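You operate a simulated robot arm through the tools that you are given. There is no shell and no other tool.

You run a simulated two-armed robot. Do the job below in one go: nothing can be reset, and whatever is moved stays where it is left.

TASK
Pick up the 10 ml carton from the shelf under the small bench with one hand, pass it to the other hand and put it on the worktop of the store. Set down upright: carton.
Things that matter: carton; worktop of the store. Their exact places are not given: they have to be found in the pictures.

Only the result counts: the job must be done as asked and must still hold three seconds after the hand-in. Knocking over, shifting, dropping, spilling or breaking anything else fails it.

THE ROBOT
Two 7-joint arms with two-finger parallel grippers on one trunk, on a base that moves. Base frame: it is fixed to the floor where the robot stands at the start and does not move with it; the origin is under the middle of the robot, x ahead of it, y to its left, z up. Lengths are in m, angles in rad, forces in N, time in s.
The left shoulder is at the start at [0.03, 0.119, 0.785], the right one opposite. With the tool pointing down near the work surface each hand reaches from about 0.1 to 0.58 m from the robot's upright axis, wherever it stands, measured 20 degrees to its own side. Places, roughly: carton [2.75, 0.25, 0.25]; worktop of the store [2, 1.2, 0.9]. Payload 3.43 kg a hand.
The tool frame of a hand sits at the grasp point between the pads (the TCP): z along the fingers, y along the line on which they close. The tips reach 0.03 m beyond it. Largest opening 0.094 m; finger width 0.028, thickness 0.01; the body of the gripper, 0.05 by 0.096 m, starts 0.055 m behind the TCP.
Orientation is that of the tool frame in the base frame, as a unit quaternion [w, x, y, z]. With the fingers straight down and closing along the base's y, the tool's x points along the base's -x, its y along +y and its z along -z.

THE INTERFACE
- The arms move only by the tool apply_moves. It takes "left_commands", "right_commands" or both (then of equal length, played together; a hand with none holds still); each is a list of rows, each a list of 6 numbers: the shift along the base's x, y, z in cm, then the turn, a rotation vector about the base's x, y, z in degrees. In form: [[x, y, z, rx, ry, rz], ...]. A call has 1 to 20 rows; each row shifts and turns the commanded pose from where the row before left it. "left_gripper" and "right_gripper" are, for a hand that has rows, the gripper command, from -1 (shut) to 1 (fully open), values between in proportion, set as the call begins (left out, the last holds). Each row takes 0.2 s and may step no farther than 0.05 m and 0.15 rad from the row before; otherwise, or with a gripper value out of range, the whole call is refused. Where a pose cannot be reached the arm comes as near as it can. A force on the tool above 40 N (or 10 N above the force at the start of the call, whichever is more), or a blocked arm, ends the call early, and 0.2 s more pass. Each finger travels about 0.072 m/s and halts on what it meets, pressing with about 26 N; the grip force reading is that of the motor and also rises with nothing between the fingers. The clock runs only during rows and for 0.2 s after the last one: add rows that do not move to give the fingers time. It gives the time, the measured TCP pose, the force on the tool (base axes), the opening and the grip force at its end, in the units of the frame above (readings bear some noise), with the torque about the TCP (base axes, N m) and any sound that the robot's microphone picked up.
- Cameras (640 x 400 px; columns grow to the right, rows downward): "scene" is now at [0.0482, 0.0054, 1.4963]; the picture's right is [0.09, -1.00, 0.00], its down [-0.72, -0.07, -0.69] and it looks along [0.69, 0.06, -0.72] (base axes); focal length 292 px, centre (320, 200). "left" rides on the left gripper at [0.076, -0.014, -0.102] in its tool frame; the picture's right is [0.18, 0.98, 0.00], its down [-0.75, 0.14, -0.64] and it looks along [-0.63, 0.12, 0.77] (tool axes); focal length 243 px, centre (320, 200). "right" rides on the right gripper at [0.076, 0.014, -0.103] in its tool frame; the picture's right is [-0.18, 0.98, 0.00], its down [-0.75, -0.14, -0.64] and it looks along [-0.63, -0.12, 0.77] (tool axes); focal length 243 px, centre (320, 200).
- get_image(camera): a new picture of that camera. No time passes.
- lift_body(by): moves the trunk up (or, below 0, down) by that many m; the arms and the scene camera ride with it, the base frame stays. It gives what a move gives, with no picture.
- steer(legs): drives the robot by 1 to 6 legs, each [ahead, turn to the left] in m and rad, along the robot's own axes; the way and the turn of a leg run together, so that a leg with both is an arc; at most 1.5 m and 3.142 rad a leg. The arms and the cameras ride along, it lands a little off, and it stops where it bumps. It gives what a move gives.
- head_to(pan, tilt): turns the head with the scene camera to pan (to the left, within 2.496 rad either way) and tilt (down, from -0.506 to 1.204), counted from straight ahead of the robot. It gives what a move gives.
- measure_at(camera, pixels): for up to 12 pixels [column, row] of the newest picture of that camera ("zoom" is the newest enlarged one), the place [x, y, z] in the base frame of the surface seen there, good to about 0.003 m. No time passes.
- close_up(camera, box): a new picture of the part [left, top, right, bottom] of that camera's present view, enlarged. No time passes.
- close_job(): hands the job in; it is judged then, once.

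Open the grippers and draw the arms clear of the work before you hand the job in, unless the task says otherwise.

The tools are called after ">>>" as name(argument=value, ...) on one line, values as JSON. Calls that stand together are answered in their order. apply_moves: Moves the arms, as the interface text tells. Its arguments: {"type":"object","properties":{"left_commands":{"type":"array","items":{"type":"array","items":{"type":"number"}}},"left_gripper":{"type":"number"},"right_commands":{"type":"array","items":{"type":"array","items":{"type":"number"}}},"right_gripper":{"type":"number"}},"required":[]} The other tools are called the same way: lift_body (by) moves the trunk up or down; steer (legs) drives the base; head_to (pan, tilt) turns the head that bears the scene camera; get_image (camera) takes a picture; measure_at (camera, pixels) gives the place of the surface under pixels of a picture; close_up (camera, box) takes an enlarged picture of a part of a camera's view; close_job () hands the job in.

At the start:

```text
clock: 0.0
left_ee_pos: [0.4659, 0.1801, 0.5641]
left_tool_rot: [0.0, 0.0, 1.0, 0.001]
left_ft_force: [0.0, 0.1, -0.3]
left_ft_torque: [0.03, 0.02, 0.03]
left_gripper_width: 0.094
left_gripper_force: 0.0
right_ee_pos: [0.3358, -0.1386, 0.6008]
right_tool_rot: [0.0, 0.0, 1.0, 0.0]
right_ft_force: [0.3, 0.9, 0.2]
right_ft_torque: [0.01, 0.0, -0.02]
right_gripper_width: 0.094
right_gripper_force: 0.1
trunk travel left (down, up): [-0.05, 0.36]
robot x, y, heading: [0.0011, -0.0018, -0.002]
head pan, tilt (commanded): [0.093, 0.803]
```

scene: 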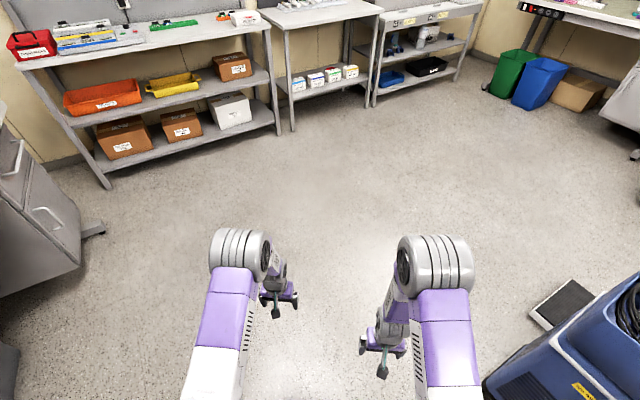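
right: 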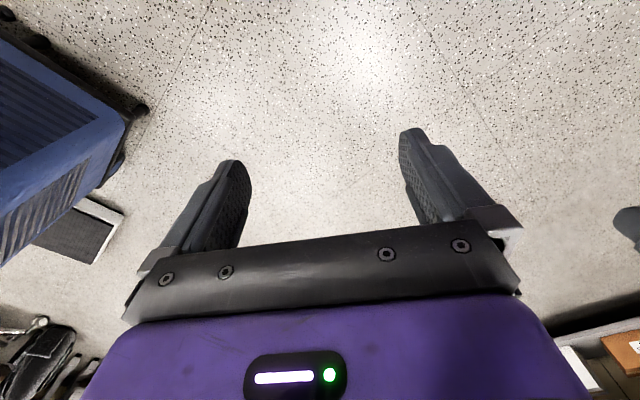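
left: 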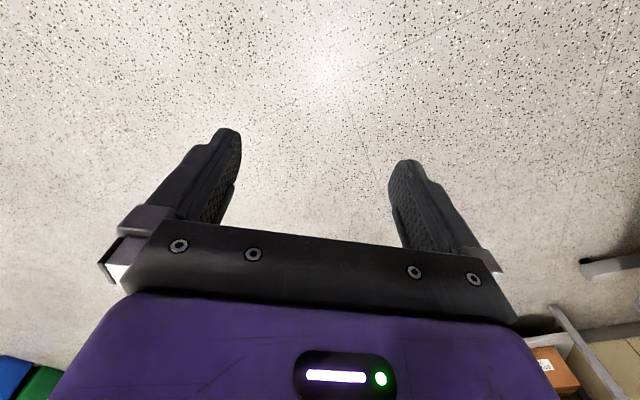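

The scene picture shows a small bench in the middle with several cartons on its lower shelf near (300-350, 78). I take enlarged pictures of it and the store at its left.

>>> close_up(camera="scene", box=[260, 0, 400, 110])

>>> close_up(camera="scene", box=[0, 0, 290, 190])

```text
3.64 times, centred on (330, 55) of scene
```

zoom: 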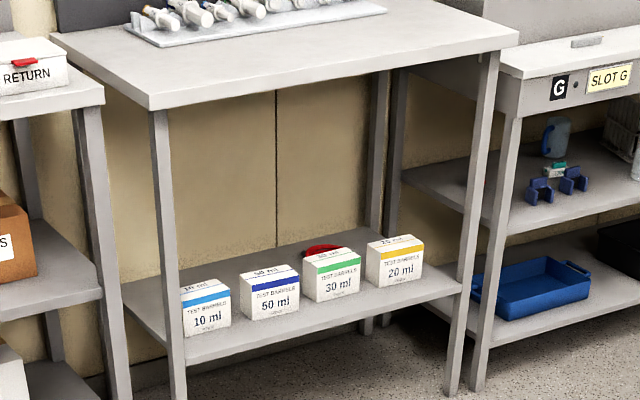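

```text
2.11 times, centred on (145, 95) of scene
```

zoom: 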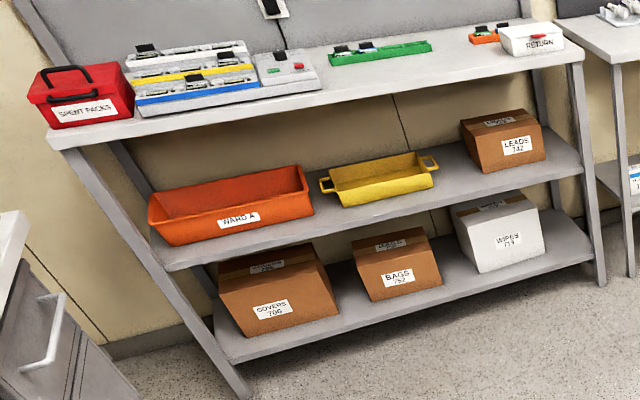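

The 10 ml carton (light-blue stripe) is leftmost on the lower shelf, at zoom (205, 308) of the first picture, just right of the left front leg. I take the first zoom again and measure carton, shelf, legs and tabletop.

>>> close_up(camera="scene", box=[260, 0, 400, 110])

>>> measure_at(camera="zoom", pixels=[[207, 320], [205, 284], [245, 300], [165, 300], [465, 300], [150, 105], [510, 40], [300, 335], [140, 300], [330, 280], [400, 265], [270, 295]])

>>> measure_at(camera="scene", pixels=[[300, 87], [293, 80], [200, 45], [265, 22], [25, 65], [150, 40], [95, 55], [200, 25], [170, 33], [210, 35], [240, 28], [290, 125]])

```text
3.64 times, centred on (330, 55) of scene
```

zoom: 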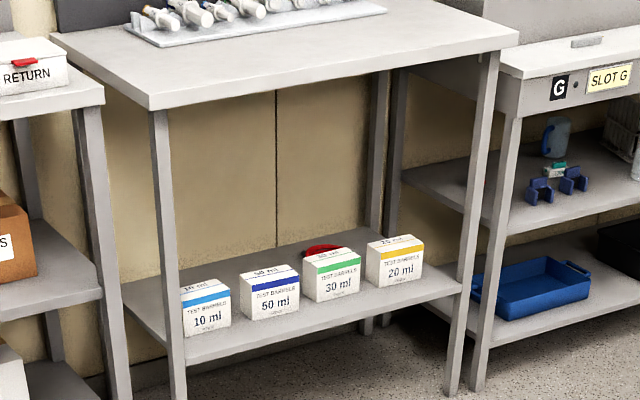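

```text
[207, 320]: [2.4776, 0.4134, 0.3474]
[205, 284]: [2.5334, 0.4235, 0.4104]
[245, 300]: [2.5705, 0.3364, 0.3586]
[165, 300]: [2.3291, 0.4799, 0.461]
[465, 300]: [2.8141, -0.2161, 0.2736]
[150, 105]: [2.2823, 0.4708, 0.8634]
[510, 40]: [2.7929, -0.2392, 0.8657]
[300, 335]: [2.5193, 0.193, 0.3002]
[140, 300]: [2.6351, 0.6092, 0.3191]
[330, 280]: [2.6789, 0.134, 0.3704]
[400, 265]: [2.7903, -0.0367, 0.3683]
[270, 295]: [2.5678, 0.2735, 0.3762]
```

```text
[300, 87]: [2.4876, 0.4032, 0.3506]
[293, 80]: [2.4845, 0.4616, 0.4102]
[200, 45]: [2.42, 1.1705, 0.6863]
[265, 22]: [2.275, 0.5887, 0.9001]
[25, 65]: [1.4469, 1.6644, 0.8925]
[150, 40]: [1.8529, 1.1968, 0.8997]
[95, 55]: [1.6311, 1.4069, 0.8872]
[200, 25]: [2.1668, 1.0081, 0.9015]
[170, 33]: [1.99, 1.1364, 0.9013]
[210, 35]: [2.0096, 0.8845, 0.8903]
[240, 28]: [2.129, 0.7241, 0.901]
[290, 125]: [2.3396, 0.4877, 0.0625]
```

The bench front runs from (2.28, 0.47) to (2.79, -0.24), so its inward heading is about 0.62 rad; the carton is close behind the left front leg. I check the blue cart and the floor around before driving.

>>> measure_at(camera="scene", pixels=[[488, 385], [555, 338], [545, 315], [580, 285], [632, 285], [560, 370], [100, 230], [75, 200], [320, 150], [440, 250], [610, 120], [640, 100]])

>>> head_to(pan=0.5, tilt=0.4)

>>> get_image(camera="scene")

```text
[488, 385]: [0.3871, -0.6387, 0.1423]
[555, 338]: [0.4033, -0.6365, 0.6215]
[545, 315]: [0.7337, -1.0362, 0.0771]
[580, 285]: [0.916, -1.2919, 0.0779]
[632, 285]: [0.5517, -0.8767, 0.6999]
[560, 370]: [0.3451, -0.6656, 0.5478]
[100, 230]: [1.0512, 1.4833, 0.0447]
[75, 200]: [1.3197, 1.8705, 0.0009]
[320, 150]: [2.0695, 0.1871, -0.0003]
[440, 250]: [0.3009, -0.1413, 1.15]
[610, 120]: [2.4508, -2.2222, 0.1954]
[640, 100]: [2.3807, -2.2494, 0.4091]
```

```text
clock: 0.9
left_ee_pos: [0.4647, 0.179, 0.5646]
left_tool_rot: [0.0, 0.0, 1.0, -0.001]
left_ft_force: [0.3, 0.6, -0.3]
left_ft_torque: [-0.02, -0.03, 0.0]
left_gripper_width: 0.0939
left_gripper_force: 0.0
right_ee_pos: [0.3365, -0.138, 0.6005]
right_tool_rot: [0.0, 0.0, 1.0, 0.001]
right_ft_force: [-0.3, 0.7, 0.0]
right_ft_torque: [0.02, -0.03, -0.02]
right_gripper_width: 0.0943
right_gripper_force: 0.0
trunk travel left (down, up): [-0.05, 0.36]
robot x, y, heading: [0.0023, -0.0025, -0.0]
head pan, tilt (commanded): [0.499, 0.4]
```

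```text
taken
```

scene: 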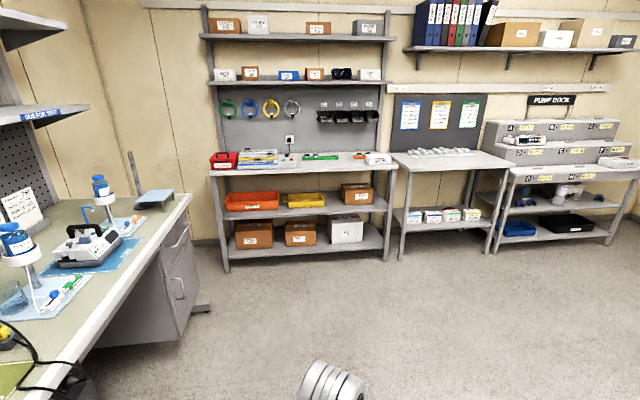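

The way ahead is clear and the worktop of the store is the long top at left of the small bench. I drive towards the bench and turn to face it.

>>> steer(legs=[[0, 0.08], [1.45, 0], [0, 0.54]])

>>> head_to(pan=-0.1, tilt=0.6)

>>> get_image(camera="scene")

```text
clock: 10.1
left_ee_pos: [1.7251, 0.5377, 0.5633]
left_tool_rot: [0.0, -0.309, 0.951, 0.0]
left_ft_force: [-0.5, -0.6, -0.7]
left_ft_torque: [-0.01, 0.04, 0.03]
left_gripper_width: 0.0938
left_gripper_force: 0.0
right_ee_pos: [1.8059, 0.2051, 0.6012]
right_tool_rot: [0.0, -0.308, 0.951, 0.0]
right_ft_force: [-0.1, -1.1, 0.1]
right_ft_torque: [-0.02, -0.03, 0.01]
right_gripper_width: 0.094
right_gripper_force: 0.0
trunk travel left (down, up): [-0.05, 0.36]
robot x, y, heading: [1.4484, 0.1167, 0.626]
head pan, tilt (commanded): [0.499, 0.4]
```

```text
clock: 11.1
left_ee_pos: [1.7247, 0.538, 0.5643]
left_tool_rot: [0.0, -0.308, 0.951, 0.0]
left_ft_force: [0.1, -0.1, -0.5]
left_ft_torque: [-0.01, 0.0, -0.01]
left_gripper_width: 0.0942
left_gripper_force: 0.1
right_ee_pos: [1.8047, 0.2041, 0.5996]
right_tool_rot: [0.001, -0.309, 0.951, 0.0]
right_ft_force: [0.1, 0.8, -0.3]
right_ft_torque: [0.03, 0.03, 0.0]
right_gripper_width: 0.0938
right_gripper_force: 0.0
trunk travel left (down, up): [-0.05, 0.36]
robot x, y, heading: [1.4483, 0.116, 0.63]
head pan, tilt (commanded): [-0.099, 0.6]
```

```text
taken
```

scene: 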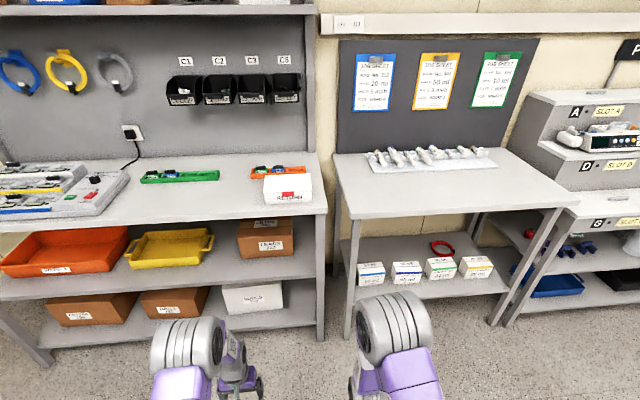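

From here the 10 ml carton is at about (371, 272). I enlarge that part and measure the carton's edges and neighbours.

>>> close_up(camera="scene", box=[335, 230, 505, 340])

```text
3.64 times, centred on (420, 285) of scene
```

zoom: 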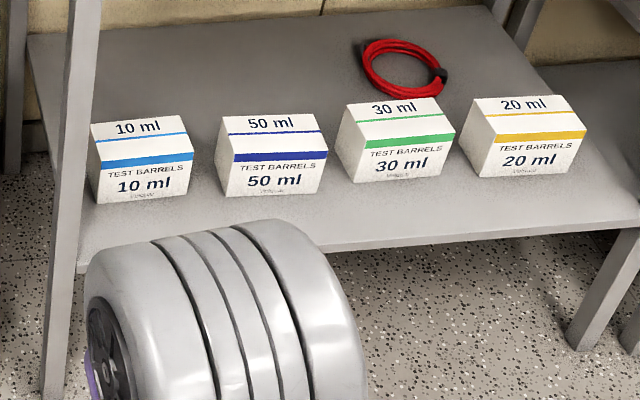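

The 10 ml carton is fully visible at zoom (98-195, 118-203). I measure its corners, the shelf and the 50 ml neighbour.

>>> measure_at(camera="zoom", pixels=[[104, 167], [190, 158], [104, 200], [188, 193], [95, 125], [180, 118], [145, 130], [145, 185], [228, 160], [222, 118], [210, 250], [94, 160]])

>>> measure_at(camera="zoom", pixels=[[120, 268], [65, 180], [85, 30], [228, 193], [208, 190], [60, 370], [10, 60], [145, 158], [145, 165], [100, 165], [194, 155], [300, 120]])

```text
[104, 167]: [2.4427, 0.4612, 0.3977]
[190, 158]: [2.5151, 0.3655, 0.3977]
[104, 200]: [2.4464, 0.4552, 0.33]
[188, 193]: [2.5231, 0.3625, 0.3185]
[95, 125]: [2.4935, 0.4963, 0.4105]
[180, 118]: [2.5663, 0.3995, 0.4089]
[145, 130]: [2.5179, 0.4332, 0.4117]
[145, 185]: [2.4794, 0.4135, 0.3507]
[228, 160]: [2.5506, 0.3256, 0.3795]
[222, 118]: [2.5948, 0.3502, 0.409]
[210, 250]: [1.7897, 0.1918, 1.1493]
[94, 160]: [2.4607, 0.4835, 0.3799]
```

```text
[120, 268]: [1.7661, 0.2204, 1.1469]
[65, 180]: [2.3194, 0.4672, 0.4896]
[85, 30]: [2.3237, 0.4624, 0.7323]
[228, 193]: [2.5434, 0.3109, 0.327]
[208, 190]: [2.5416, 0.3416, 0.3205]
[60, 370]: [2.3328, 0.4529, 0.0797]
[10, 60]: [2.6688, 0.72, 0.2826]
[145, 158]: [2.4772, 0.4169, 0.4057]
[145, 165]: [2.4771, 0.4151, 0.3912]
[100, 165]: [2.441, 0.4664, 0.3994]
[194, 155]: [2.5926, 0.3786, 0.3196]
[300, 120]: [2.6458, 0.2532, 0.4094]
```

The carton is about 0.125 wide, 0.065 deep and 0.09 tall (shelf at z≈0.32, top 0.41), so it can only be gripped across its depth, from above. I look at my arms' shape to plan how they fit below the tabletop, and at the table edge.

>>> measure_at(camera="scene", pixels=[[352, 217], [352, 212], [460, 209], [575, 203], [357, 240], [350, 180], [420, 195], [520, 160], [340, 160], [329, 215], [317, 200], [310, 160]])

>>> head_to(pan=-0.3, tilt=1.1)

>>> get_image(camera="scene")

```text
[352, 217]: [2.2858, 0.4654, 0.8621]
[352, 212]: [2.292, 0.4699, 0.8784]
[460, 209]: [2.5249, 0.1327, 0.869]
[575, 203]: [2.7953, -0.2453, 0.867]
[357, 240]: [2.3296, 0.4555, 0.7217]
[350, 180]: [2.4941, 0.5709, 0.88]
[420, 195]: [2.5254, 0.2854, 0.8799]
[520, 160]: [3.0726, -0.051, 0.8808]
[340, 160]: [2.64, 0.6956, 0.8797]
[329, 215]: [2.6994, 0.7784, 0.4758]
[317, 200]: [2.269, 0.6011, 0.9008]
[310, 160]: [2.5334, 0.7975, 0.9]
```

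```text
clock: 12.0
left_ee_pos: [1.7239, 0.538, 0.5647]
left_tool_rot: [0.0, -0.308, 0.951, 0.0]
left_ft_force: [0.6, 0.9, 0.4]
left_ft_torque: [0.0, -0.03, 0.02]
left_gripper_width: 0.094
left_gripper_force: 0.0
right_ee_pos: [1.8065, 0.2043, 0.5991]
right_tool_rot: [0.0, -0.308, 0.951, 0.001]
right_ft_force: [-0.5, -0.1, -0.8]
right_ft_torque: [0.0, 0.01, 0.0]
right_gripper_width: 0.0941
right_gripper_force: 0.1
trunk travel left (down, up): [-0.05, 0.36]
robot x, y, heading: [1.4534, 0.1231, 0.631]
head pan, tilt (commanded): [-0.3, 1.1]
```

```text
taken
```

scene: 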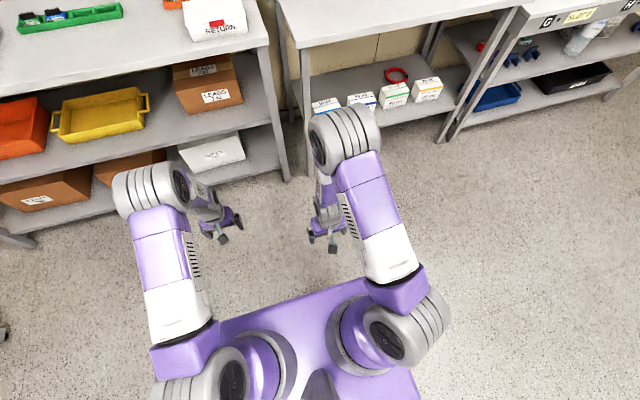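

I measure points on the right arm: shoulder rings, upper arm, elbow ring, gripper.

>>> measure_at(camera="scene", pixels=[[430, 320], [405, 330], [385, 345], [350, 335], [400, 290], [385, 255], [370, 200], [360, 160], [345, 130], [320, 145], [328, 190], [327, 225]])

>>> measure_at(camera="scene", pixels=[[300, 385], [210, 380], [265, 345], [150, 190], [210, 210], [225, 225], [330, 108], [372, 118], [375, 150], [415, 265], [447, 320], [350, 385]])

```text
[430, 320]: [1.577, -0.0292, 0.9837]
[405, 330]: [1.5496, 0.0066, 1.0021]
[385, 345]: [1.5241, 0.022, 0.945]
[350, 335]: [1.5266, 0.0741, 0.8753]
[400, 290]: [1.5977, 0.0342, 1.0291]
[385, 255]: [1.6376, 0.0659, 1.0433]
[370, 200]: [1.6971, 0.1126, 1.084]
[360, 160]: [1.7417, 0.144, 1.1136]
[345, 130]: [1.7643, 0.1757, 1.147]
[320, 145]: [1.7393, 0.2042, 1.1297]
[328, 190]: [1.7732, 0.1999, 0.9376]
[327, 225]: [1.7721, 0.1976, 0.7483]
```

```text
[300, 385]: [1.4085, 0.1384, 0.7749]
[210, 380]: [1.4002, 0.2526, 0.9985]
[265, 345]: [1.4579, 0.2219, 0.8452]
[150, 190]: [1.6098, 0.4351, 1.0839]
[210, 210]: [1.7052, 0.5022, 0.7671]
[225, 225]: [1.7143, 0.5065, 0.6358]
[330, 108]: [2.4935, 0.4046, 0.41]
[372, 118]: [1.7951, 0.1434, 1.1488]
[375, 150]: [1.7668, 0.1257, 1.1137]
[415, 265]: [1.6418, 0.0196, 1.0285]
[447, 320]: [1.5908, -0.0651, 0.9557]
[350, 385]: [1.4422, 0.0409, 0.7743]
```

The arms are mounted on top of the trunk with the elbow up at z≈1.1, so I rehearse the low reach here in free space first: lower the trunk, then stretch the right hand out, turned 90° so it closes fore-and-aft.

>>> lift_body(by=-0.05)

>>> apply_moves(right_commands=[[1.66, 0.65, -1.5, 0, 0, 8.2], [1.66, 0.65, -1.5, 0, 0, 8.2], [1.66, 0.65, -1.5, 0, 0, 8.2], [1.66, 0.65, -1.5, 0, 0, 8.2], [1.66, 0.65, -1.5, 0, 0, 8.2], [1.66, 0.65, -1.5, 0, 0, 8.2], [1.66, 0.65, -1.5, 0, 0, 8.2], [1.66, 0.65, -1.5, 0, 0, 8.2], [1.66, 0.65, -1.5, 0, 0, 8.2], [1.66, 0.65, -1.5, 0, 0, 8.2], [1.66, 0.65, -1.5, 0, 0, 8.0]], right_gripper=1)

>>> get_image(camera="scene")

```text
clock: 12.9
left_ee_pos: [1.7239, 0.5378, 0.5142]
left_tool_rot: [0.0, -0.309, 0.951, 0.0]
left_ft_force: [0.0, -0.7, -0.5]
left_ft_torque: [0.01, 0.0, 0.01]
left_gripper_width: 0.094
left_gripper_force: 0.1
right_ee_pos: [1.8058, 0.205, 0.5503]
right_tool_rot: [0.0, -0.309, 0.951, 0.0]
right_ft_force: [0.5, -0.6, 0.3]
right_ft_torque: [-0.03, 0.02, 0.03]
right_gripper_width: 0.0937
right_gripper_force: 0.0
trunk travel left (down, up): [0.0, 0.41]
robot x, y, heading: [1.45, 0.1196, 0.621]
head pan, tilt (commanded): [-0.3, 1.1]
```

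```text
clock: 15.3
left_ee_pos: [1.7243, 0.5382, 0.5152]
left_tool_rot: [0.0, -0.308, 0.951, 0.0]
left_ft_force: [-0.1, -0.8, 0.2]
left_ft_torque: [0.0, -0.02, 0.0]
left_gripper_width: 0.0942
left_gripper_force: 0.1
right_ee_pos: [1.9875, 0.2756, 0.3841]
right_tool_rot: [0.0, 0.891, -0.453, 0.0]
right_ft_force: [0.1, -0.3, 0.6]
right_ft_torque: [-0.02, -0.01, -0.01]
right_gripper_width: 0.0938
right_gripper_force: 0.0
trunk travel left (down, up): [0.0, 0.41]
robot x, y, heading: [1.45, 0.1193, 0.629]
head pan, tilt (commanded): [-0.3, 1.1]
```

```text
taken
```

scene: 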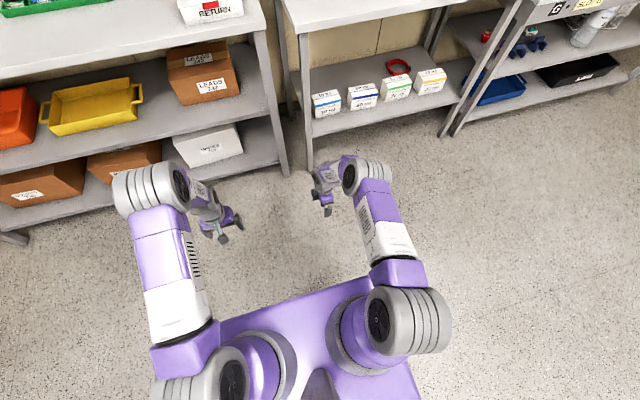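

The hand reached (fwd 0.53, right 0.19, z 0.384). I enlarge the right arm and measure where the elbow and forearm lie.

>>> close_up(camera="scene", box=[280, 130, 440, 260])

>>> measure_at(camera="scene", pixels=[[348, 175], [372, 165], [385, 172], [352, 160], [370, 195], [385, 240], [340, 168], [330, 175], [325, 195], [325, 212], [400, 275], [415, 300]])

```text
3.08 times, centred on (360, 195) of scene
```

zoom: 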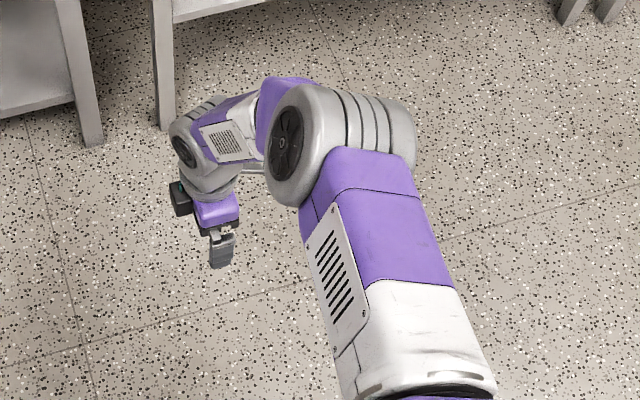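

```text
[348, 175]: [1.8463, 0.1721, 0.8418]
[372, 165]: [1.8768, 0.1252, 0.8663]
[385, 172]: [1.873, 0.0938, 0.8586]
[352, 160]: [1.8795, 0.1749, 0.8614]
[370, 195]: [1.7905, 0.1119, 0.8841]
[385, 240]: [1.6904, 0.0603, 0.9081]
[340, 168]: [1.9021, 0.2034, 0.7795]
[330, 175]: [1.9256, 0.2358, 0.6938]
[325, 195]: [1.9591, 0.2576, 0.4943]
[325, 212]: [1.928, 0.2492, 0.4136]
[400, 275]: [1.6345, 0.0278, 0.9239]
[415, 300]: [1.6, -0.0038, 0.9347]
```

The elbow ring front (fwd≈0.38) is still at z≈0.86, which would hit the table edge. I reach farther out and a little lower to flatten the arm, and see how the elbow drops.

>>> measure_at(camera="zoom", pixels=[[180, 198], [185, 150], [210, 110], [215, 210], [220, 250], [290, 95], [330, 105], [395, 120], [270, 185], [230, 145]])

>>> apply_moves(right_commands=[[1.6, 1.2, 0, 0, 0, 0], [1.6, 1.2, 0, 0, 0, 0], [1.6, 1.2, 0, 0, 0, 0], [1.6, 1.2, 0, 0, 0, 0], [0, 0, 0, 0, 0, 0]])

>>> get_image(camera="scene")

>>> close_up(camera="scene", box=[280, 130, 440, 260])

```text
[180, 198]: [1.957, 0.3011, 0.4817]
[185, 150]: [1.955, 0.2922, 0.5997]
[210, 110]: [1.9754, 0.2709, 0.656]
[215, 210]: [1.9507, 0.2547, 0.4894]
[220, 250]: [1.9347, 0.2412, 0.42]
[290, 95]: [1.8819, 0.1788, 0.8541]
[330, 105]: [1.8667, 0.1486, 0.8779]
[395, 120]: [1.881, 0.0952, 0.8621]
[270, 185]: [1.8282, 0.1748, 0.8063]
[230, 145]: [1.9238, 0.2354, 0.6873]
```

```text
clock: 16.6
left_ee_pos: [1.7247, 0.538, 0.5145]
left_tool_rot: [0.0, -0.307, 0.952, 0.0]
left_ft_force: [-0.2, -1.0, -0.1]
left_ft_torque: [-0.03, 0.03, -0.01]
left_gripper_width: 0.094
left_gripper_force: 0.1
right_ee_pos: [2.036, 0.3126, 0.3957]
right_tool_rot: [-0.001, 0.891, -0.455, 0.0]
right_ft_force: [-0.8, -0.3, 0.4]
right_ft_torque: [0.0, -0.01, 0.0]
right_gripper_width: 0.0943
right_gripper_force: 0.0
right hand out of reach, approached as far as the arm can: row 3, 4
trunk travel left (down, up): [0.0, 0.41]
robot x, y, heading: [1.4518, 0.1212, 0.624]
head pan, tilt (commanded): [-0.3, 1.1]
```

```text
taken
```

scene: 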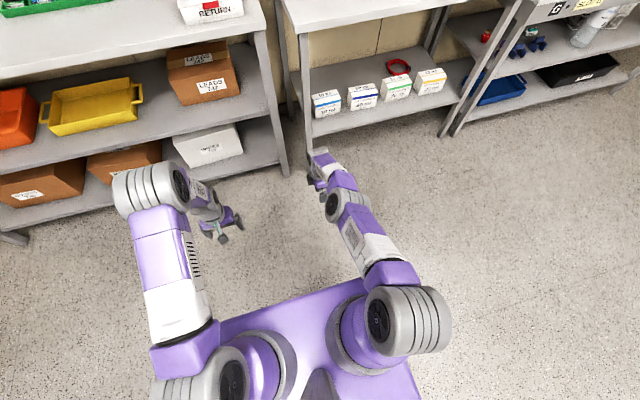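

```text
3.08 times, centred on (360, 195) of scene
```

zoom: 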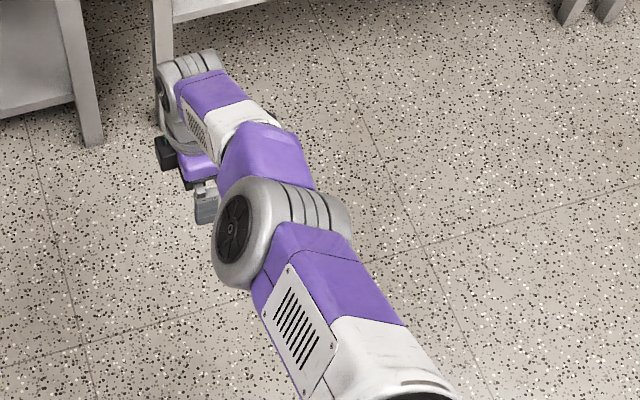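

Now the arm is almost straight at its reach limit (fwd 0.586, z 0.396). I measure the elbow and forearm heights along it.

>>> measure_at(camera="zoom", pixels=[[285, 190], [330, 200], [250, 190], [265, 140], [300, 165], [235, 110], [210, 85], [205, 60], [170, 75], [165, 152], [205, 170], [205, 200]])

>>> measure_at(camera="zoom", pixels=[[345, 220], [310, 240], [400, 340], [225, 230], [220, 180], [280, 130]])

```text
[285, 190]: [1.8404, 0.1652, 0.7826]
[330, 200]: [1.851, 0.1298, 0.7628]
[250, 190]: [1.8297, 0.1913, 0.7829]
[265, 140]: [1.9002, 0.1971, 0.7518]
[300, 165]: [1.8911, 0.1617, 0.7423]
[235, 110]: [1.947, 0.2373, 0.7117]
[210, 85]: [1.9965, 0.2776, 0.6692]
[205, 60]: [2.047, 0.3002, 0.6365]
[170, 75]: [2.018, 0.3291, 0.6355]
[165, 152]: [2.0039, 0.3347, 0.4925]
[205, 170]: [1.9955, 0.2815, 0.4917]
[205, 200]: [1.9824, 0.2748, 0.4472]
```

```text
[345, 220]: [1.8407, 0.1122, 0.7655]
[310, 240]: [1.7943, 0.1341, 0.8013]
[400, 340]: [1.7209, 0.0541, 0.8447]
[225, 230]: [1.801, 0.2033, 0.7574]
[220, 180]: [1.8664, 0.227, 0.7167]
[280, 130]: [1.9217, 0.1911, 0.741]
```

With the arm stretched, everything beyond the table-edge plane stays below z≈0.75 (table underside ≈0.84), so a straight drive-in with the hand low between the 10 ml and 50 ml cartons, then a slide left over the 10 ml one, looks right. I draw the left hand back and pull the right hand back slightly from its reach limit.

>>> apply_moves(right_commands=[[-0.6, -0.45, 0, 0, 0, 0], [-0.6, -0.45, 0, 0, 0, 0], [-0.6, -0.45, 0, 0, 0, 0], [-0.6, -0.45, 0, 0, 0, 0], [0, 0, 0, 0, 0, 0], [0, 0, 0, 0, 0, 0]], left_commands=[[-2.2, -1.58, 0.5, 0, 0, 0], [-2.2, -1.58, 0.5, 0, 0, 0], [-2.2, -1.58, 0.5, 0, 0, 0], [-2.2, -1.58, 0.5, 0, 0, 0], [-2.2, -1.58, 0.5, 0, 0, 0], [-2.2, -1.58, 0.5, 0, 0, 0]])

>>> head_to(pan=-0.3, tilt=0.75)

>>> get_image(camera="scene")

```text
clock: 17.9
left_ee_pos: [1.5921, 0.4443, 0.5441]
left_tool_rot: [0.0, -0.308, 0.951, 0.0]
left_ft_force: [-0.2, -0.4, 0.8]
left_ft_torque: [0.01, 0.0, 0.04]
left_gripper_width: 0.094
left_gripper_force: 0.1
right_ee_pos: [2.012, 0.2949, 0.3955]
right_tool_rot: [0.0, 0.891, -0.454, -0.001]
right_ft_force: [-0.5, -0.5, 0.4]
right_ft_torque: [-0.03, 0.01, -0.01]
right_gripper_width: 0.0944
right_gripper_force: 0.0
trunk travel left (down, up): [0.0, 0.41]
robot x, y, heading: [1.4508, 0.1206, 0.624]
head pan, tilt (commanded): [-0.3, 1.1]
```

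```text
clock: 18.8
left_ee_pos: [1.5928, 0.4426, 0.5443]
left_tool_rot: [0.0, -0.308, 0.951, -0.001]
left_ft_force: [0.1, -0.3, -0.4]
left_ft_torque: [0.0, 0.03, 0.03]
left_gripper_width: 0.0941
left_gripper_force: 0.1
right_ee_pos: [2.0137, 0.2948, 0.3958]
right_tool_rot: [-0.001, 0.891, -0.455, 0.001]
right_ft_force: [0.3, -0.7, -0.7]
right_ft_torque: [0.01, 0.02, -0.02]
right_gripper_width: 0.0942
right_gripper_force: 0.1
trunk travel left (down, up): [0.0, 0.41]
robot x, y, heading: [1.4524, 0.1177, 0.632]
head pan, tilt (commanded): [-0.3, 0.75]
```

```text
taken
```

scene: 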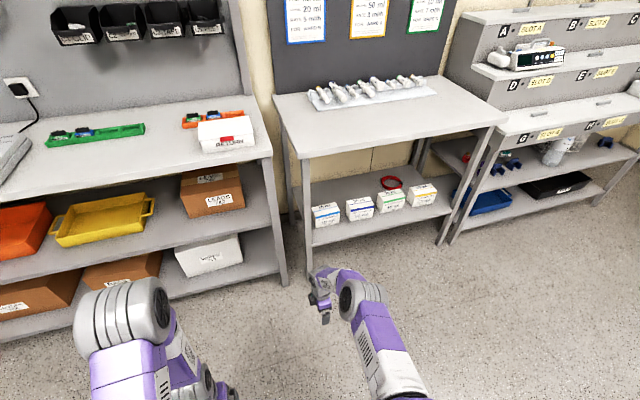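

The right hand is now at fwd≈0.558, z 0.396. I set it to fwd≈0.57, z≈0.385, then drive to a spot straight in front of the gap between the 10 ml and 50 ml cartons, still clear of the bench.

>>> apply_moves(right_commands=[[0, 0, -0.55, 0, 0, 0], [0.5, 0.35, -0.5, 0, 0, 0], [0.45, 0.35, 0, 0, 0, 0], [0, 0, 0, 0, 0, 0]])

>>> steer(legs=[[0, -0.995], [0.312, 0], [0, 0.99]])

>>> head_to(pan=-0.3, tilt=0.75)

>>> get_image(camera="scene")

>>> get_image(camera="right")

```text
clock: 19.8
left_ee_pos: [1.5918, 0.4435, 0.5451]
left_tool_rot: [0.0, -0.309, 0.951, -0.001]
left_ft_force: [0.0, 0.0, 0.0]
left_ft_torque: [0.01, 0.01, -0.02]
left_gripper_width: 0.0938
left_gripper_force: 0.0
right_ee_pos: [2.0225, 0.3014, 0.385]
right_tool_rot: [-0.001, 0.891, -0.455, 0.0]
right_ft_force: [-0.5, -0.3, 0.2]
right_ft_torque: [-0.03, -0.01, -0.01]
right_gripper_width: 0.094
right_gripper_force: 0.0
trunk travel left (down, up): [0.0, 0.41]
robot x, y, heading: [1.4516, 0.1199, 0.625]
head pan, tilt (commanded): [-0.3, 0.75]
```

```text
clock: 26.9
left_ee_pos: [1.8853, 0.3296, 0.5439]
left_tool_rot: [0.0, -0.305, 0.952, 0.0]
left_ft_force: [0.4, 0.7, -0.4]
left_ft_torque: [-0.04, 0.01, -0.01]
left_gripper_width: 0.094
left_gripper_force: 0.1
right_ee_pos: [2.3152, 0.1853, 0.3849]
right_tool_rot: [0.0, 0.889, -0.458, 0.0]
right_ft_force: [0.4, 0.4, 0.6]
right_ft_torque: [-0.01, 0.03, 0.02]
right_gripper_width: 0.094
right_gripper_force: 0.1
trunk travel left (down, up): [0.0, 0.41]
robot x, y, heading: [1.7445, 0.0081, 0.623]
head pan, tilt (commanded): [-0.3, 0.75]
```

```text
clock: 27.5
left_ee_pos: [1.8859, 0.3295, 0.5451]
left_tool_rot: [0.0, -0.305, 0.952, 0.0]
left_ft_force: [0.3, -0.5, 0.0]
left_ft_torque: [0.02, -0.02, 0.02]
left_gripper_width: 0.094
left_gripper_force: 0.0
right_ee_pos: [2.3137, 0.1858, 0.3858]
right_tool_rot: [0.0, 0.889, -0.458, 0.0]
right_ft_force: [-0.7, 0.6, -0.5]
right_ft_torque: [0.0, -0.01, -0.05]
right_gripper_width: 0.094
right_gripper_force: 0.1
trunk travel left (down, up): [0.0, 0.41]
robot x, y, heading: [1.7463, 0.0089, 0.62]
head pan, tilt (commanded): [-0.3, 0.75]
```

```text
taken
```

scene: 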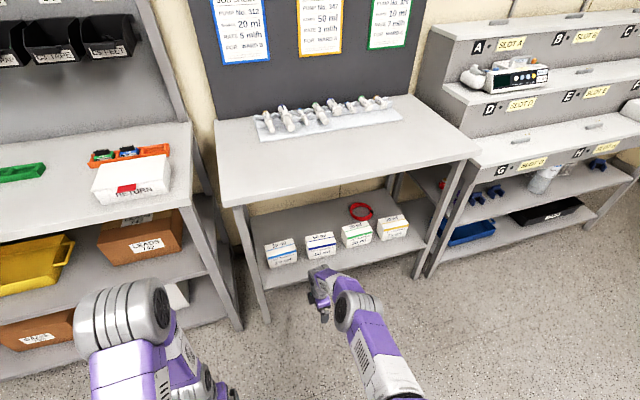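

```text
taken
```

right: 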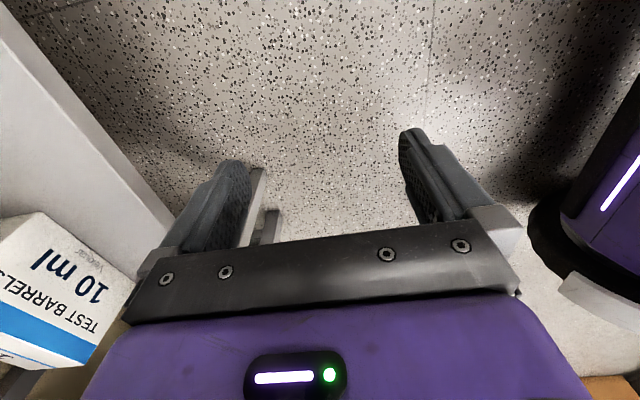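

The hand is in front of the cartons and the right camera sees the 10 ml carton at left. I enlarge the scene view on the cartons and measure edges precisely.

>>> close_up(camera="scene", box=[235, 200, 415, 312])

```text
3.56 times, centred on (325, 256) of scene
```

zoom: 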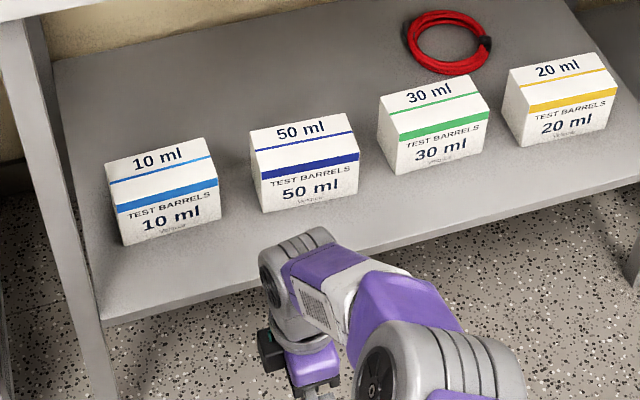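

I measure points just inside the corners of the 10 ml and 50 ml cartons and around.

>>> measure_at(camera="zoom", pixels=[[119, 215], [216, 187], [117, 208], [215, 180], [108, 166], [204, 141], [126, 242], [218, 211], [262, 183], [358, 158], [253, 133], [260, 176]])

>>> measure_at(camera="zoom", pixels=[[235, 215], [235, 180], [235, 150], [267, 210], [257, 190], [255, 170], [88, 290], [60, 150], [150, 300], [40, 60], [344, 117], [85, 200]])

```text
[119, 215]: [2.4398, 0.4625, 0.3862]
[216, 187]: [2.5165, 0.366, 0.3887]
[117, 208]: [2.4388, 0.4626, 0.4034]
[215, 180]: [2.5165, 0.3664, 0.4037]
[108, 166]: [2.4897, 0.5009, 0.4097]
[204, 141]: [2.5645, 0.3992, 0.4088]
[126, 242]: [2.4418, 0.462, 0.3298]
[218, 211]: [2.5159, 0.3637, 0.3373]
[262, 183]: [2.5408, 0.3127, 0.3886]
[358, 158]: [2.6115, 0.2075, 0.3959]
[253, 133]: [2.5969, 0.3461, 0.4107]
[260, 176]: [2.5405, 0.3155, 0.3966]
```

```text
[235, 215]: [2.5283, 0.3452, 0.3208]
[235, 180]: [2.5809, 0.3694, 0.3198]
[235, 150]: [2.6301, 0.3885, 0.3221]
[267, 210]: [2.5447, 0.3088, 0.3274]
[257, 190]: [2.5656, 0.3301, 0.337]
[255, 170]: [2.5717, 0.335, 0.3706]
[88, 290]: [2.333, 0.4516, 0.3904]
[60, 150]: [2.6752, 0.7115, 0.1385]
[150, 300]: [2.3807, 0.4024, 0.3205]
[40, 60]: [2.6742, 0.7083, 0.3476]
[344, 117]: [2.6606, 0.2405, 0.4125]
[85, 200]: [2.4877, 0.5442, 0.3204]
```

The gap between the cartons is about v = -1.172 to -1.221 and my TCP sits on its middle line; the carton is yawed about 1.7° relative to my hand. I check the elbow and forearm heights once more in this pose before driving in.

>>> measure_at(camera="zoom", pixels=[[430, 325], [480, 335], [510, 350], [400, 280], [440, 310], [370, 290], [330, 265], [300, 235], [385, 340], [470, 380], [270, 345], [290, 330]])

>>> close_up(camera="scene", box=[200, 100, 500, 290])

```text
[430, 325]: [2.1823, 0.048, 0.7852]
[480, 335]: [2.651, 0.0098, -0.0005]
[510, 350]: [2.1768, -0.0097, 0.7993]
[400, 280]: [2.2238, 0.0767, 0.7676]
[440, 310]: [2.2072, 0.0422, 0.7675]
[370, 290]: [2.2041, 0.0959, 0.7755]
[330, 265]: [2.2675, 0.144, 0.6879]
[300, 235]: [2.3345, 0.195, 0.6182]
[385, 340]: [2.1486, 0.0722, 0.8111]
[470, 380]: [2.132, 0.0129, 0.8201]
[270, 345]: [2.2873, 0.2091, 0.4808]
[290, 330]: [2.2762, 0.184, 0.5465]
```

```text
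2.11 times, centred on (350, 195) of scene
```

zoom: 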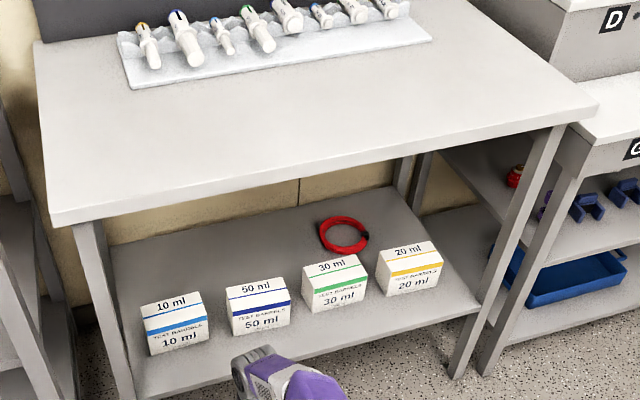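

At the table-edge plane the arm's top would be near z≈0.78. I measure the underside of the table's front edge to be sure of the clearance.

>>> measure_at(camera="zoom", pixels=[[53, 215], [56, 222], [57, 226], [200, 190], [201, 196], [202, 200], [400, 150], [401, 155], [402, 159], [403, 163], [580, 115], [582, 122]])

```text
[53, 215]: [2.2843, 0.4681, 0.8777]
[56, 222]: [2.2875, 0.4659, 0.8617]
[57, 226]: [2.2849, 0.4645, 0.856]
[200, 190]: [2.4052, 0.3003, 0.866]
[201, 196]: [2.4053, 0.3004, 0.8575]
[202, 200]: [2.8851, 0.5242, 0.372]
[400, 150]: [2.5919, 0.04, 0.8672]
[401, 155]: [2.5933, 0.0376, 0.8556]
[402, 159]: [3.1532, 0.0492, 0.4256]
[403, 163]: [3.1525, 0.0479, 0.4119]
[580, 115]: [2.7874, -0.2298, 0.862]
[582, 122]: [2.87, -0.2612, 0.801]
```

The underside is at z≈0.85, leaving about 0.07 m over the arm. I yaw the hand 1.7° to match the carton and drive 0.19 m straight ahead, stopping just before the cartons' front faces.

>>> apply_moves(right_commands=[[0, 0, 0, 0, 0, 1.7], [0, 0, 0, 0, 0, 0]])

>>> steer(legs=[[0.19, 0]])

>>> get_image(camera="scene")

>>> get_image(camera="right")

```text
clock: 28.1
left_ee_pos: [1.8865, 0.33, 0.5437]
left_tool_rot: [0.0, -0.303, 0.953, 0.001]
left_ft_force: [0.8, -0.2, 0.5]
left_ft_torque: [0.0, 0.03, 0.01]
left_gripper_width: 0.094
left_gripper_force: 0.0
right_ee_pos: [2.3154, 0.1847, 0.3869]
right_tool_rot: [-0.001, 0.896, -0.445, 0.0]
right_ft_force: [-0.8, 0.5, 0.3]
right_ft_torque: [0.01, -0.03, 0.02]
right_gripper_width: 0.0938
right_gripper_force: 0.1
trunk travel left (down, up): [0.0, 0.41]
robot x, y, heading: [1.7416, 0.0093, 0.621]
head pan, tilt (commanded): [-0.3, 0.75]
```

```text
clock: 29.7
left_ee_pos: [2.0391, 0.4382, 0.5446]
left_tool_rot: [-0.001, -0.306, 0.952, 0.0]
left_ft_force: [0.1, 0.4, 0.0]
left_ft_torque: [0.01, -0.01, 0.0]
left_gripper_width: 0.0941
left_gripper_force: 0.1
right_ee_pos: [2.468, 0.295, 0.3851]
right_tool_rot: [0.001, 0.896, -0.444, 0.0]
right_ft_force: [-0.2, 0.3, 0.1]
right_ft_torque: [-0.01, -0.01, 0.03]
right_gripper_width: 0.0941
right_gripper_force: 0.1
trunk travel left (down, up): [0.0, 0.41]
robot x, y, heading: [1.8959, 0.1169, 0.618]
head pan, tilt (commanded): [-0.3, 0.75]
```

```text
taken
```

scene: 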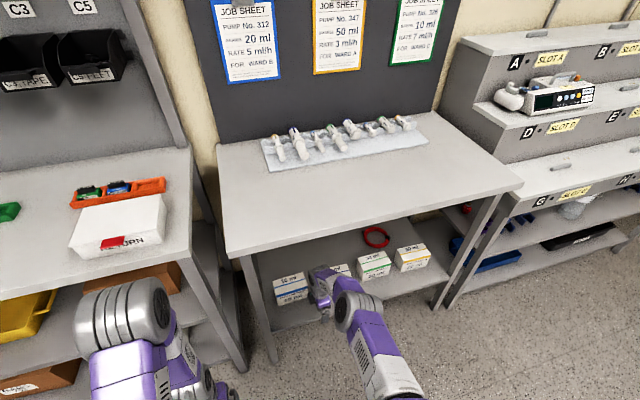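

```text
taken
```

right: 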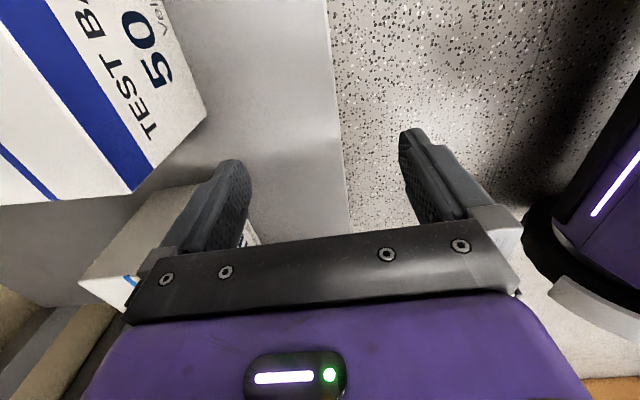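

The hand is just before the cartons; in the right camera the 50 ml carton is upper left (corner near (205, 115)) and the 10 ml carton's side is at (110, 265). I measure those corners from this camera.

>>> measure_at(camera="right", pixels=[[200, 112], [134, 186], [60, 199], [160, 160], [185, 195], [85, 278], [120, 265], [130, 225], [215, 140], [235, 165], [232, 185], [252, 238]])

>>> close_up(camera="right", box=[40, 60, 300, 320])

```text
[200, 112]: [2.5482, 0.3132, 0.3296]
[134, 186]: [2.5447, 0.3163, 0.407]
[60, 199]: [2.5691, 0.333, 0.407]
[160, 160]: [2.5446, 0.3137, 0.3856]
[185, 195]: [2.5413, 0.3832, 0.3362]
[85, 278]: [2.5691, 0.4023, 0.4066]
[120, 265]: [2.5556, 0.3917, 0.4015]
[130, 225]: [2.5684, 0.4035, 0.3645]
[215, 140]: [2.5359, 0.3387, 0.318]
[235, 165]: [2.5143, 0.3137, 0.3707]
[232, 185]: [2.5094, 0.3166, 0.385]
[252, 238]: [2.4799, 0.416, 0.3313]
```

```text
1.54 times, centred on (170, 190) of right
```

zoom: 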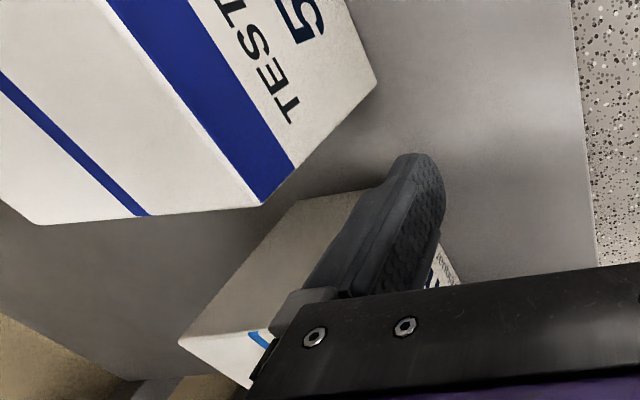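

Both views agree: the gap runs from v≈-1.169 to -1.226 with the hand on its middle (-1.198), and the carton's depth centre is at u≈2.290. I drive the last 0.113 m so that the fingers stand in the gap.

>>> steer(legs=[[0.113, 0]])

>>> get_image(camera="scene")

>>> get_image(camera="right")

```text
clock: 30.9
left_ee_pos: [2.1298, 0.5045, 0.5441]
left_tool_rot: [0.0, -0.305, 0.952, 0.001]
left_ft_force: [0.3, -0.2, -0.9]
left_ft_torque: [0.02, -0.04, 0.01]
left_gripper_width: 0.094
left_gripper_force: 0.1
right_ee_pos: [2.5587, 0.3599, 0.3859]
right_tool_rot: [0.0, 0.896, -0.445, 0.0]
right_ft_force: [0.0, 0.7, -0.3]
right_ft_torque: [0.0, -0.01, 0.04]
right_gripper_width: 0.0939
right_gripper_force: 0.0
trunk travel left (down, up): [0.0, 0.41]
robot x, y, heading: [1.9891, 0.1793, 0.619]
head pan, tilt (commanded): [-0.3, 0.75]
```

```text
taken
```

scene: 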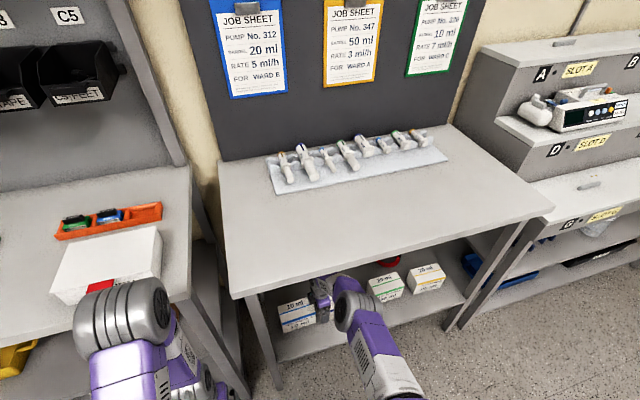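

```text
taken
```

right: 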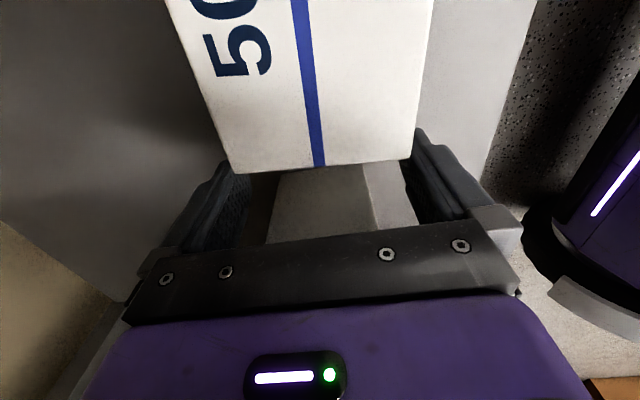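

The fingers stand in the gap on both sides of the carton's depth; the 10 ml side face is seen between them at (268-370, 200). I measure it to check the centring.

>>> measure_at(camera="right", pixels=[[275, 200], [320, 200], [364, 200], [385, 200], [262, 200], [270, 235], [372, 225], [240, 195], [415, 190], [232, 170], [412, 155]])

>>> close_up(camera="right", box=[190, 120, 470, 280])

```text
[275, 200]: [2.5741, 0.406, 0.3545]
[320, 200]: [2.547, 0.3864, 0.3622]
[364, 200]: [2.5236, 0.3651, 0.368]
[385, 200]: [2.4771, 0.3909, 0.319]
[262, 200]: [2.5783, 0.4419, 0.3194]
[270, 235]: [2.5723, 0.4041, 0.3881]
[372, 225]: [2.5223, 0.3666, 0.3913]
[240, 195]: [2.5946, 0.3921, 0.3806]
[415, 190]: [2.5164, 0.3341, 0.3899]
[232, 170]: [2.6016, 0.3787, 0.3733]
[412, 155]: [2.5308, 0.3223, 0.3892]
```

```text
2.29 times, centred on (330, 200) of right
```

zoom: 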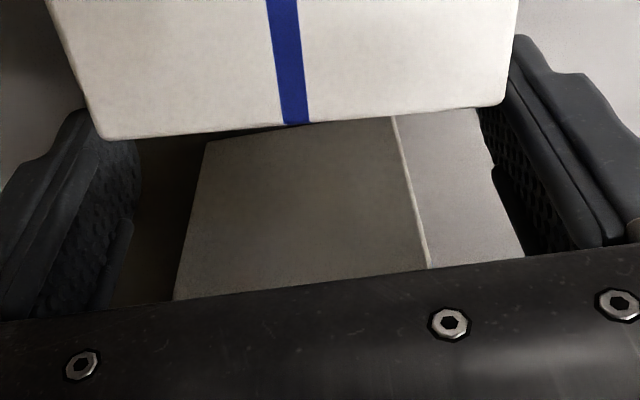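

The fingers' middle is about 4 mm short of the carton's middle in depth. I shift the hand 4 mm ahead, then slide it 5.5 cm to the left along the carton so the fingers straddle its right part.

>>> apply_moves(right_commands=[[0.33, 0.23, 0, 0, 0, 0], [0, 0, 0, 0, 0, 0], [-0.55, 0.735, 0, 0, 0, 0], [-0.55, 0.735, 0, 0, 0, 0], [-0.55, 0.735, 0, 0, 0, 0], [-0.55, 0.735, 0, 0, 0, 0], [-0.55, 0.735, 0, 0, 0, 0], [-0.55, 0.735, 0, 0, 0, 0], [0, 0, 0, 0, 0, 0]])

>>> get_image(camera="right")

>>> get_image(camera="scene")

```text
clock: 32.9
left_ee_pos: [2.1292, 0.5045, 0.5441]
left_tool_rot: [0.001, -0.305, 0.952, -0.001]
left_ft_force: [0.3, -1.4, 0.0]
left_ft_torque: [0.0, 0.0, -0.01]
left_gripper_width: 0.0939
left_gripper_force: 0.0
right_ee_pos: [2.5296, 0.4058, 0.3853]
right_tool_rot: [0.0, 0.896, -0.444, -0.001]
right_ft_force: [-0.4, -0.8, -1.1]
right_ft_torque: [0.04, 0.0, 0.04]
right_gripper_width: 0.0939
right_gripper_force: 0.1
trunk travel left (down, up): [0.0, 0.41]
robot x, y, heading: [1.9891, 0.1768, 0.623]
head pan, tilt (commanded): [-0.3, 0.75]
```

```text
taken
```

right: 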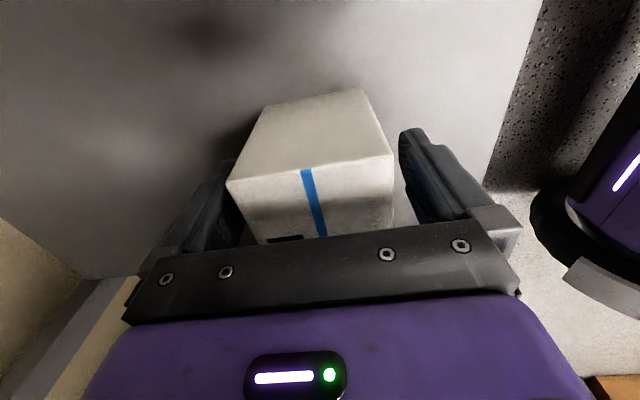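

```text
taken
```

scene: 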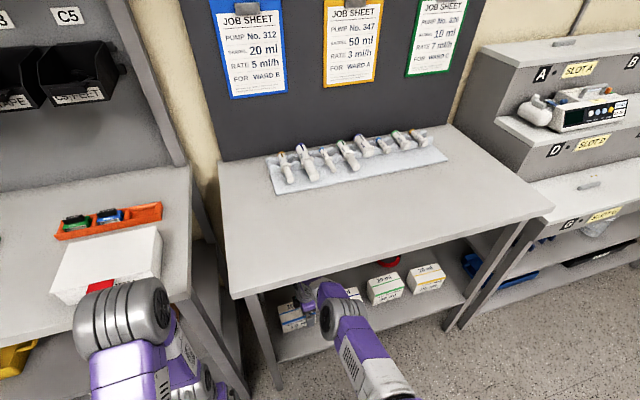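

The carton is between the fingers with no contact force (right view (228-393)). I close the right gripper on it.

>>> apply_moves(right_commands=[[0, 0, 0, 0, 0, 0], [0, 0, 0, 0, 0, 0], [0, 0, 0, 0, 0, 0], [0, 0, 0, 0, 0, 0], [0, 0, 0, 0, 0, 0]], right_gripper=-1)

>>> get_image(camera="right")

```text
clock: 34.1
left_ee_pos: [2.1301, 0.5048, 0.5451]
left_tool_rot: [-0.001, -0.304, 0.953, 0.0]
left_ft_force: [-0.1, -0.4, -0.1]
left_ft_torque: [-0.03, 0.05, 0.0]
left_gripper_width: 0.0939
left_gripper_force: 0.1
right_ee_pos: [2.5292, 0.4068, 0.3865]
right_tool_rot: [-0.001, 0.896, -0.445, 0.0]
right_ft_force: [0.1, 0.2, 0.2]
right_ft_torque: [-0.01, 0.07, 0.0]
right_gripper_width: 0.0723
right_gripper_force: 26.2
trunk travel left (down, up): [0.0, 0.41]
robot x, y, heading: [1.9896, 0.1786, 0.622]
head pan, tilt (commanded): [-0.3, 0.75]
```

```text
taken
```

right: 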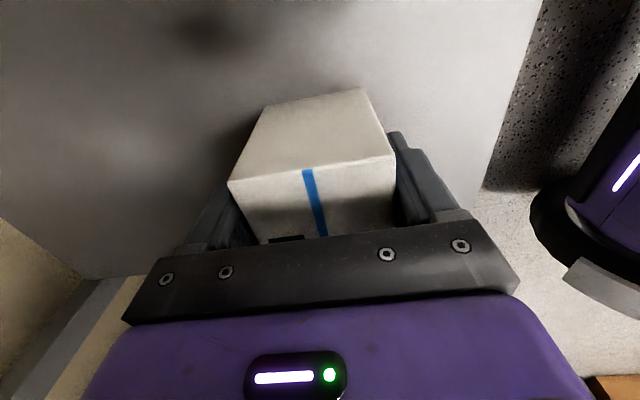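

The gripper holds it at 0.072 m width with 26 N. Before lifting I measure the arm's top near the table edge in the scene picture.

>>> get_image(camera="scene")

>>> measure_at(camera="scene", pixels=[[325, 283], [330, 290], [335, 298], [340, 300], [350, 302], [360, 305], [325, 300], [320, 287], [365, 315], [370, 330], [385, 360], [345, 310]])

>>> close_up(camera="scene", box=[240, 260, 430, 380])

```text
taken
```

scene: 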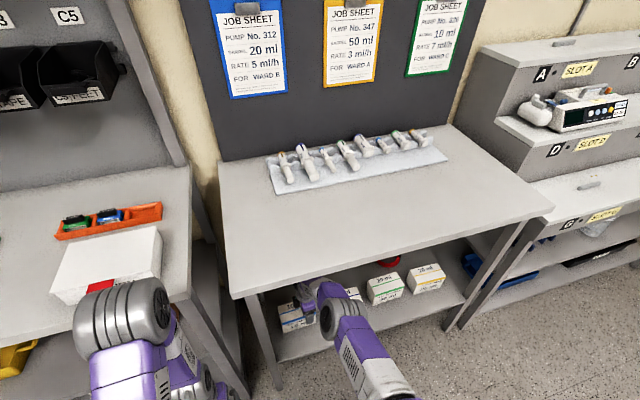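

```text
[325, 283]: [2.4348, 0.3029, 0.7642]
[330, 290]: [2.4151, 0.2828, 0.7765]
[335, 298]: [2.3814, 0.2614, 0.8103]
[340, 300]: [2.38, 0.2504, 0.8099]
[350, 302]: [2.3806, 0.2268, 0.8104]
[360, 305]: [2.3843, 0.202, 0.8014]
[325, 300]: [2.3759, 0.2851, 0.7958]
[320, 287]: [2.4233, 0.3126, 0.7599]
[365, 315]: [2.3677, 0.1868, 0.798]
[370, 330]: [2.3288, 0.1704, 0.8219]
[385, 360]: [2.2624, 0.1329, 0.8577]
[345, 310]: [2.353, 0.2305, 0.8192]
```

```text
3.33 times, centred on (335, 320) of scene
```

zoom: 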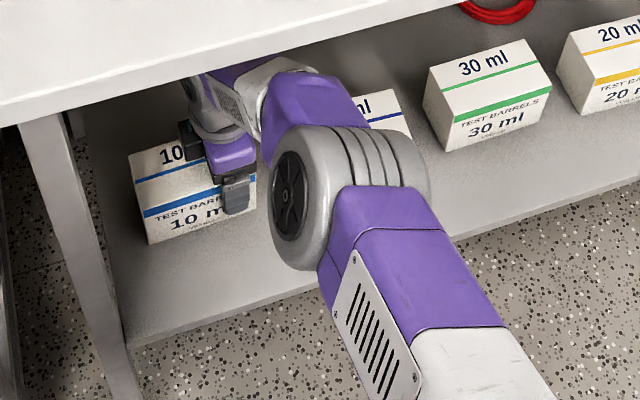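

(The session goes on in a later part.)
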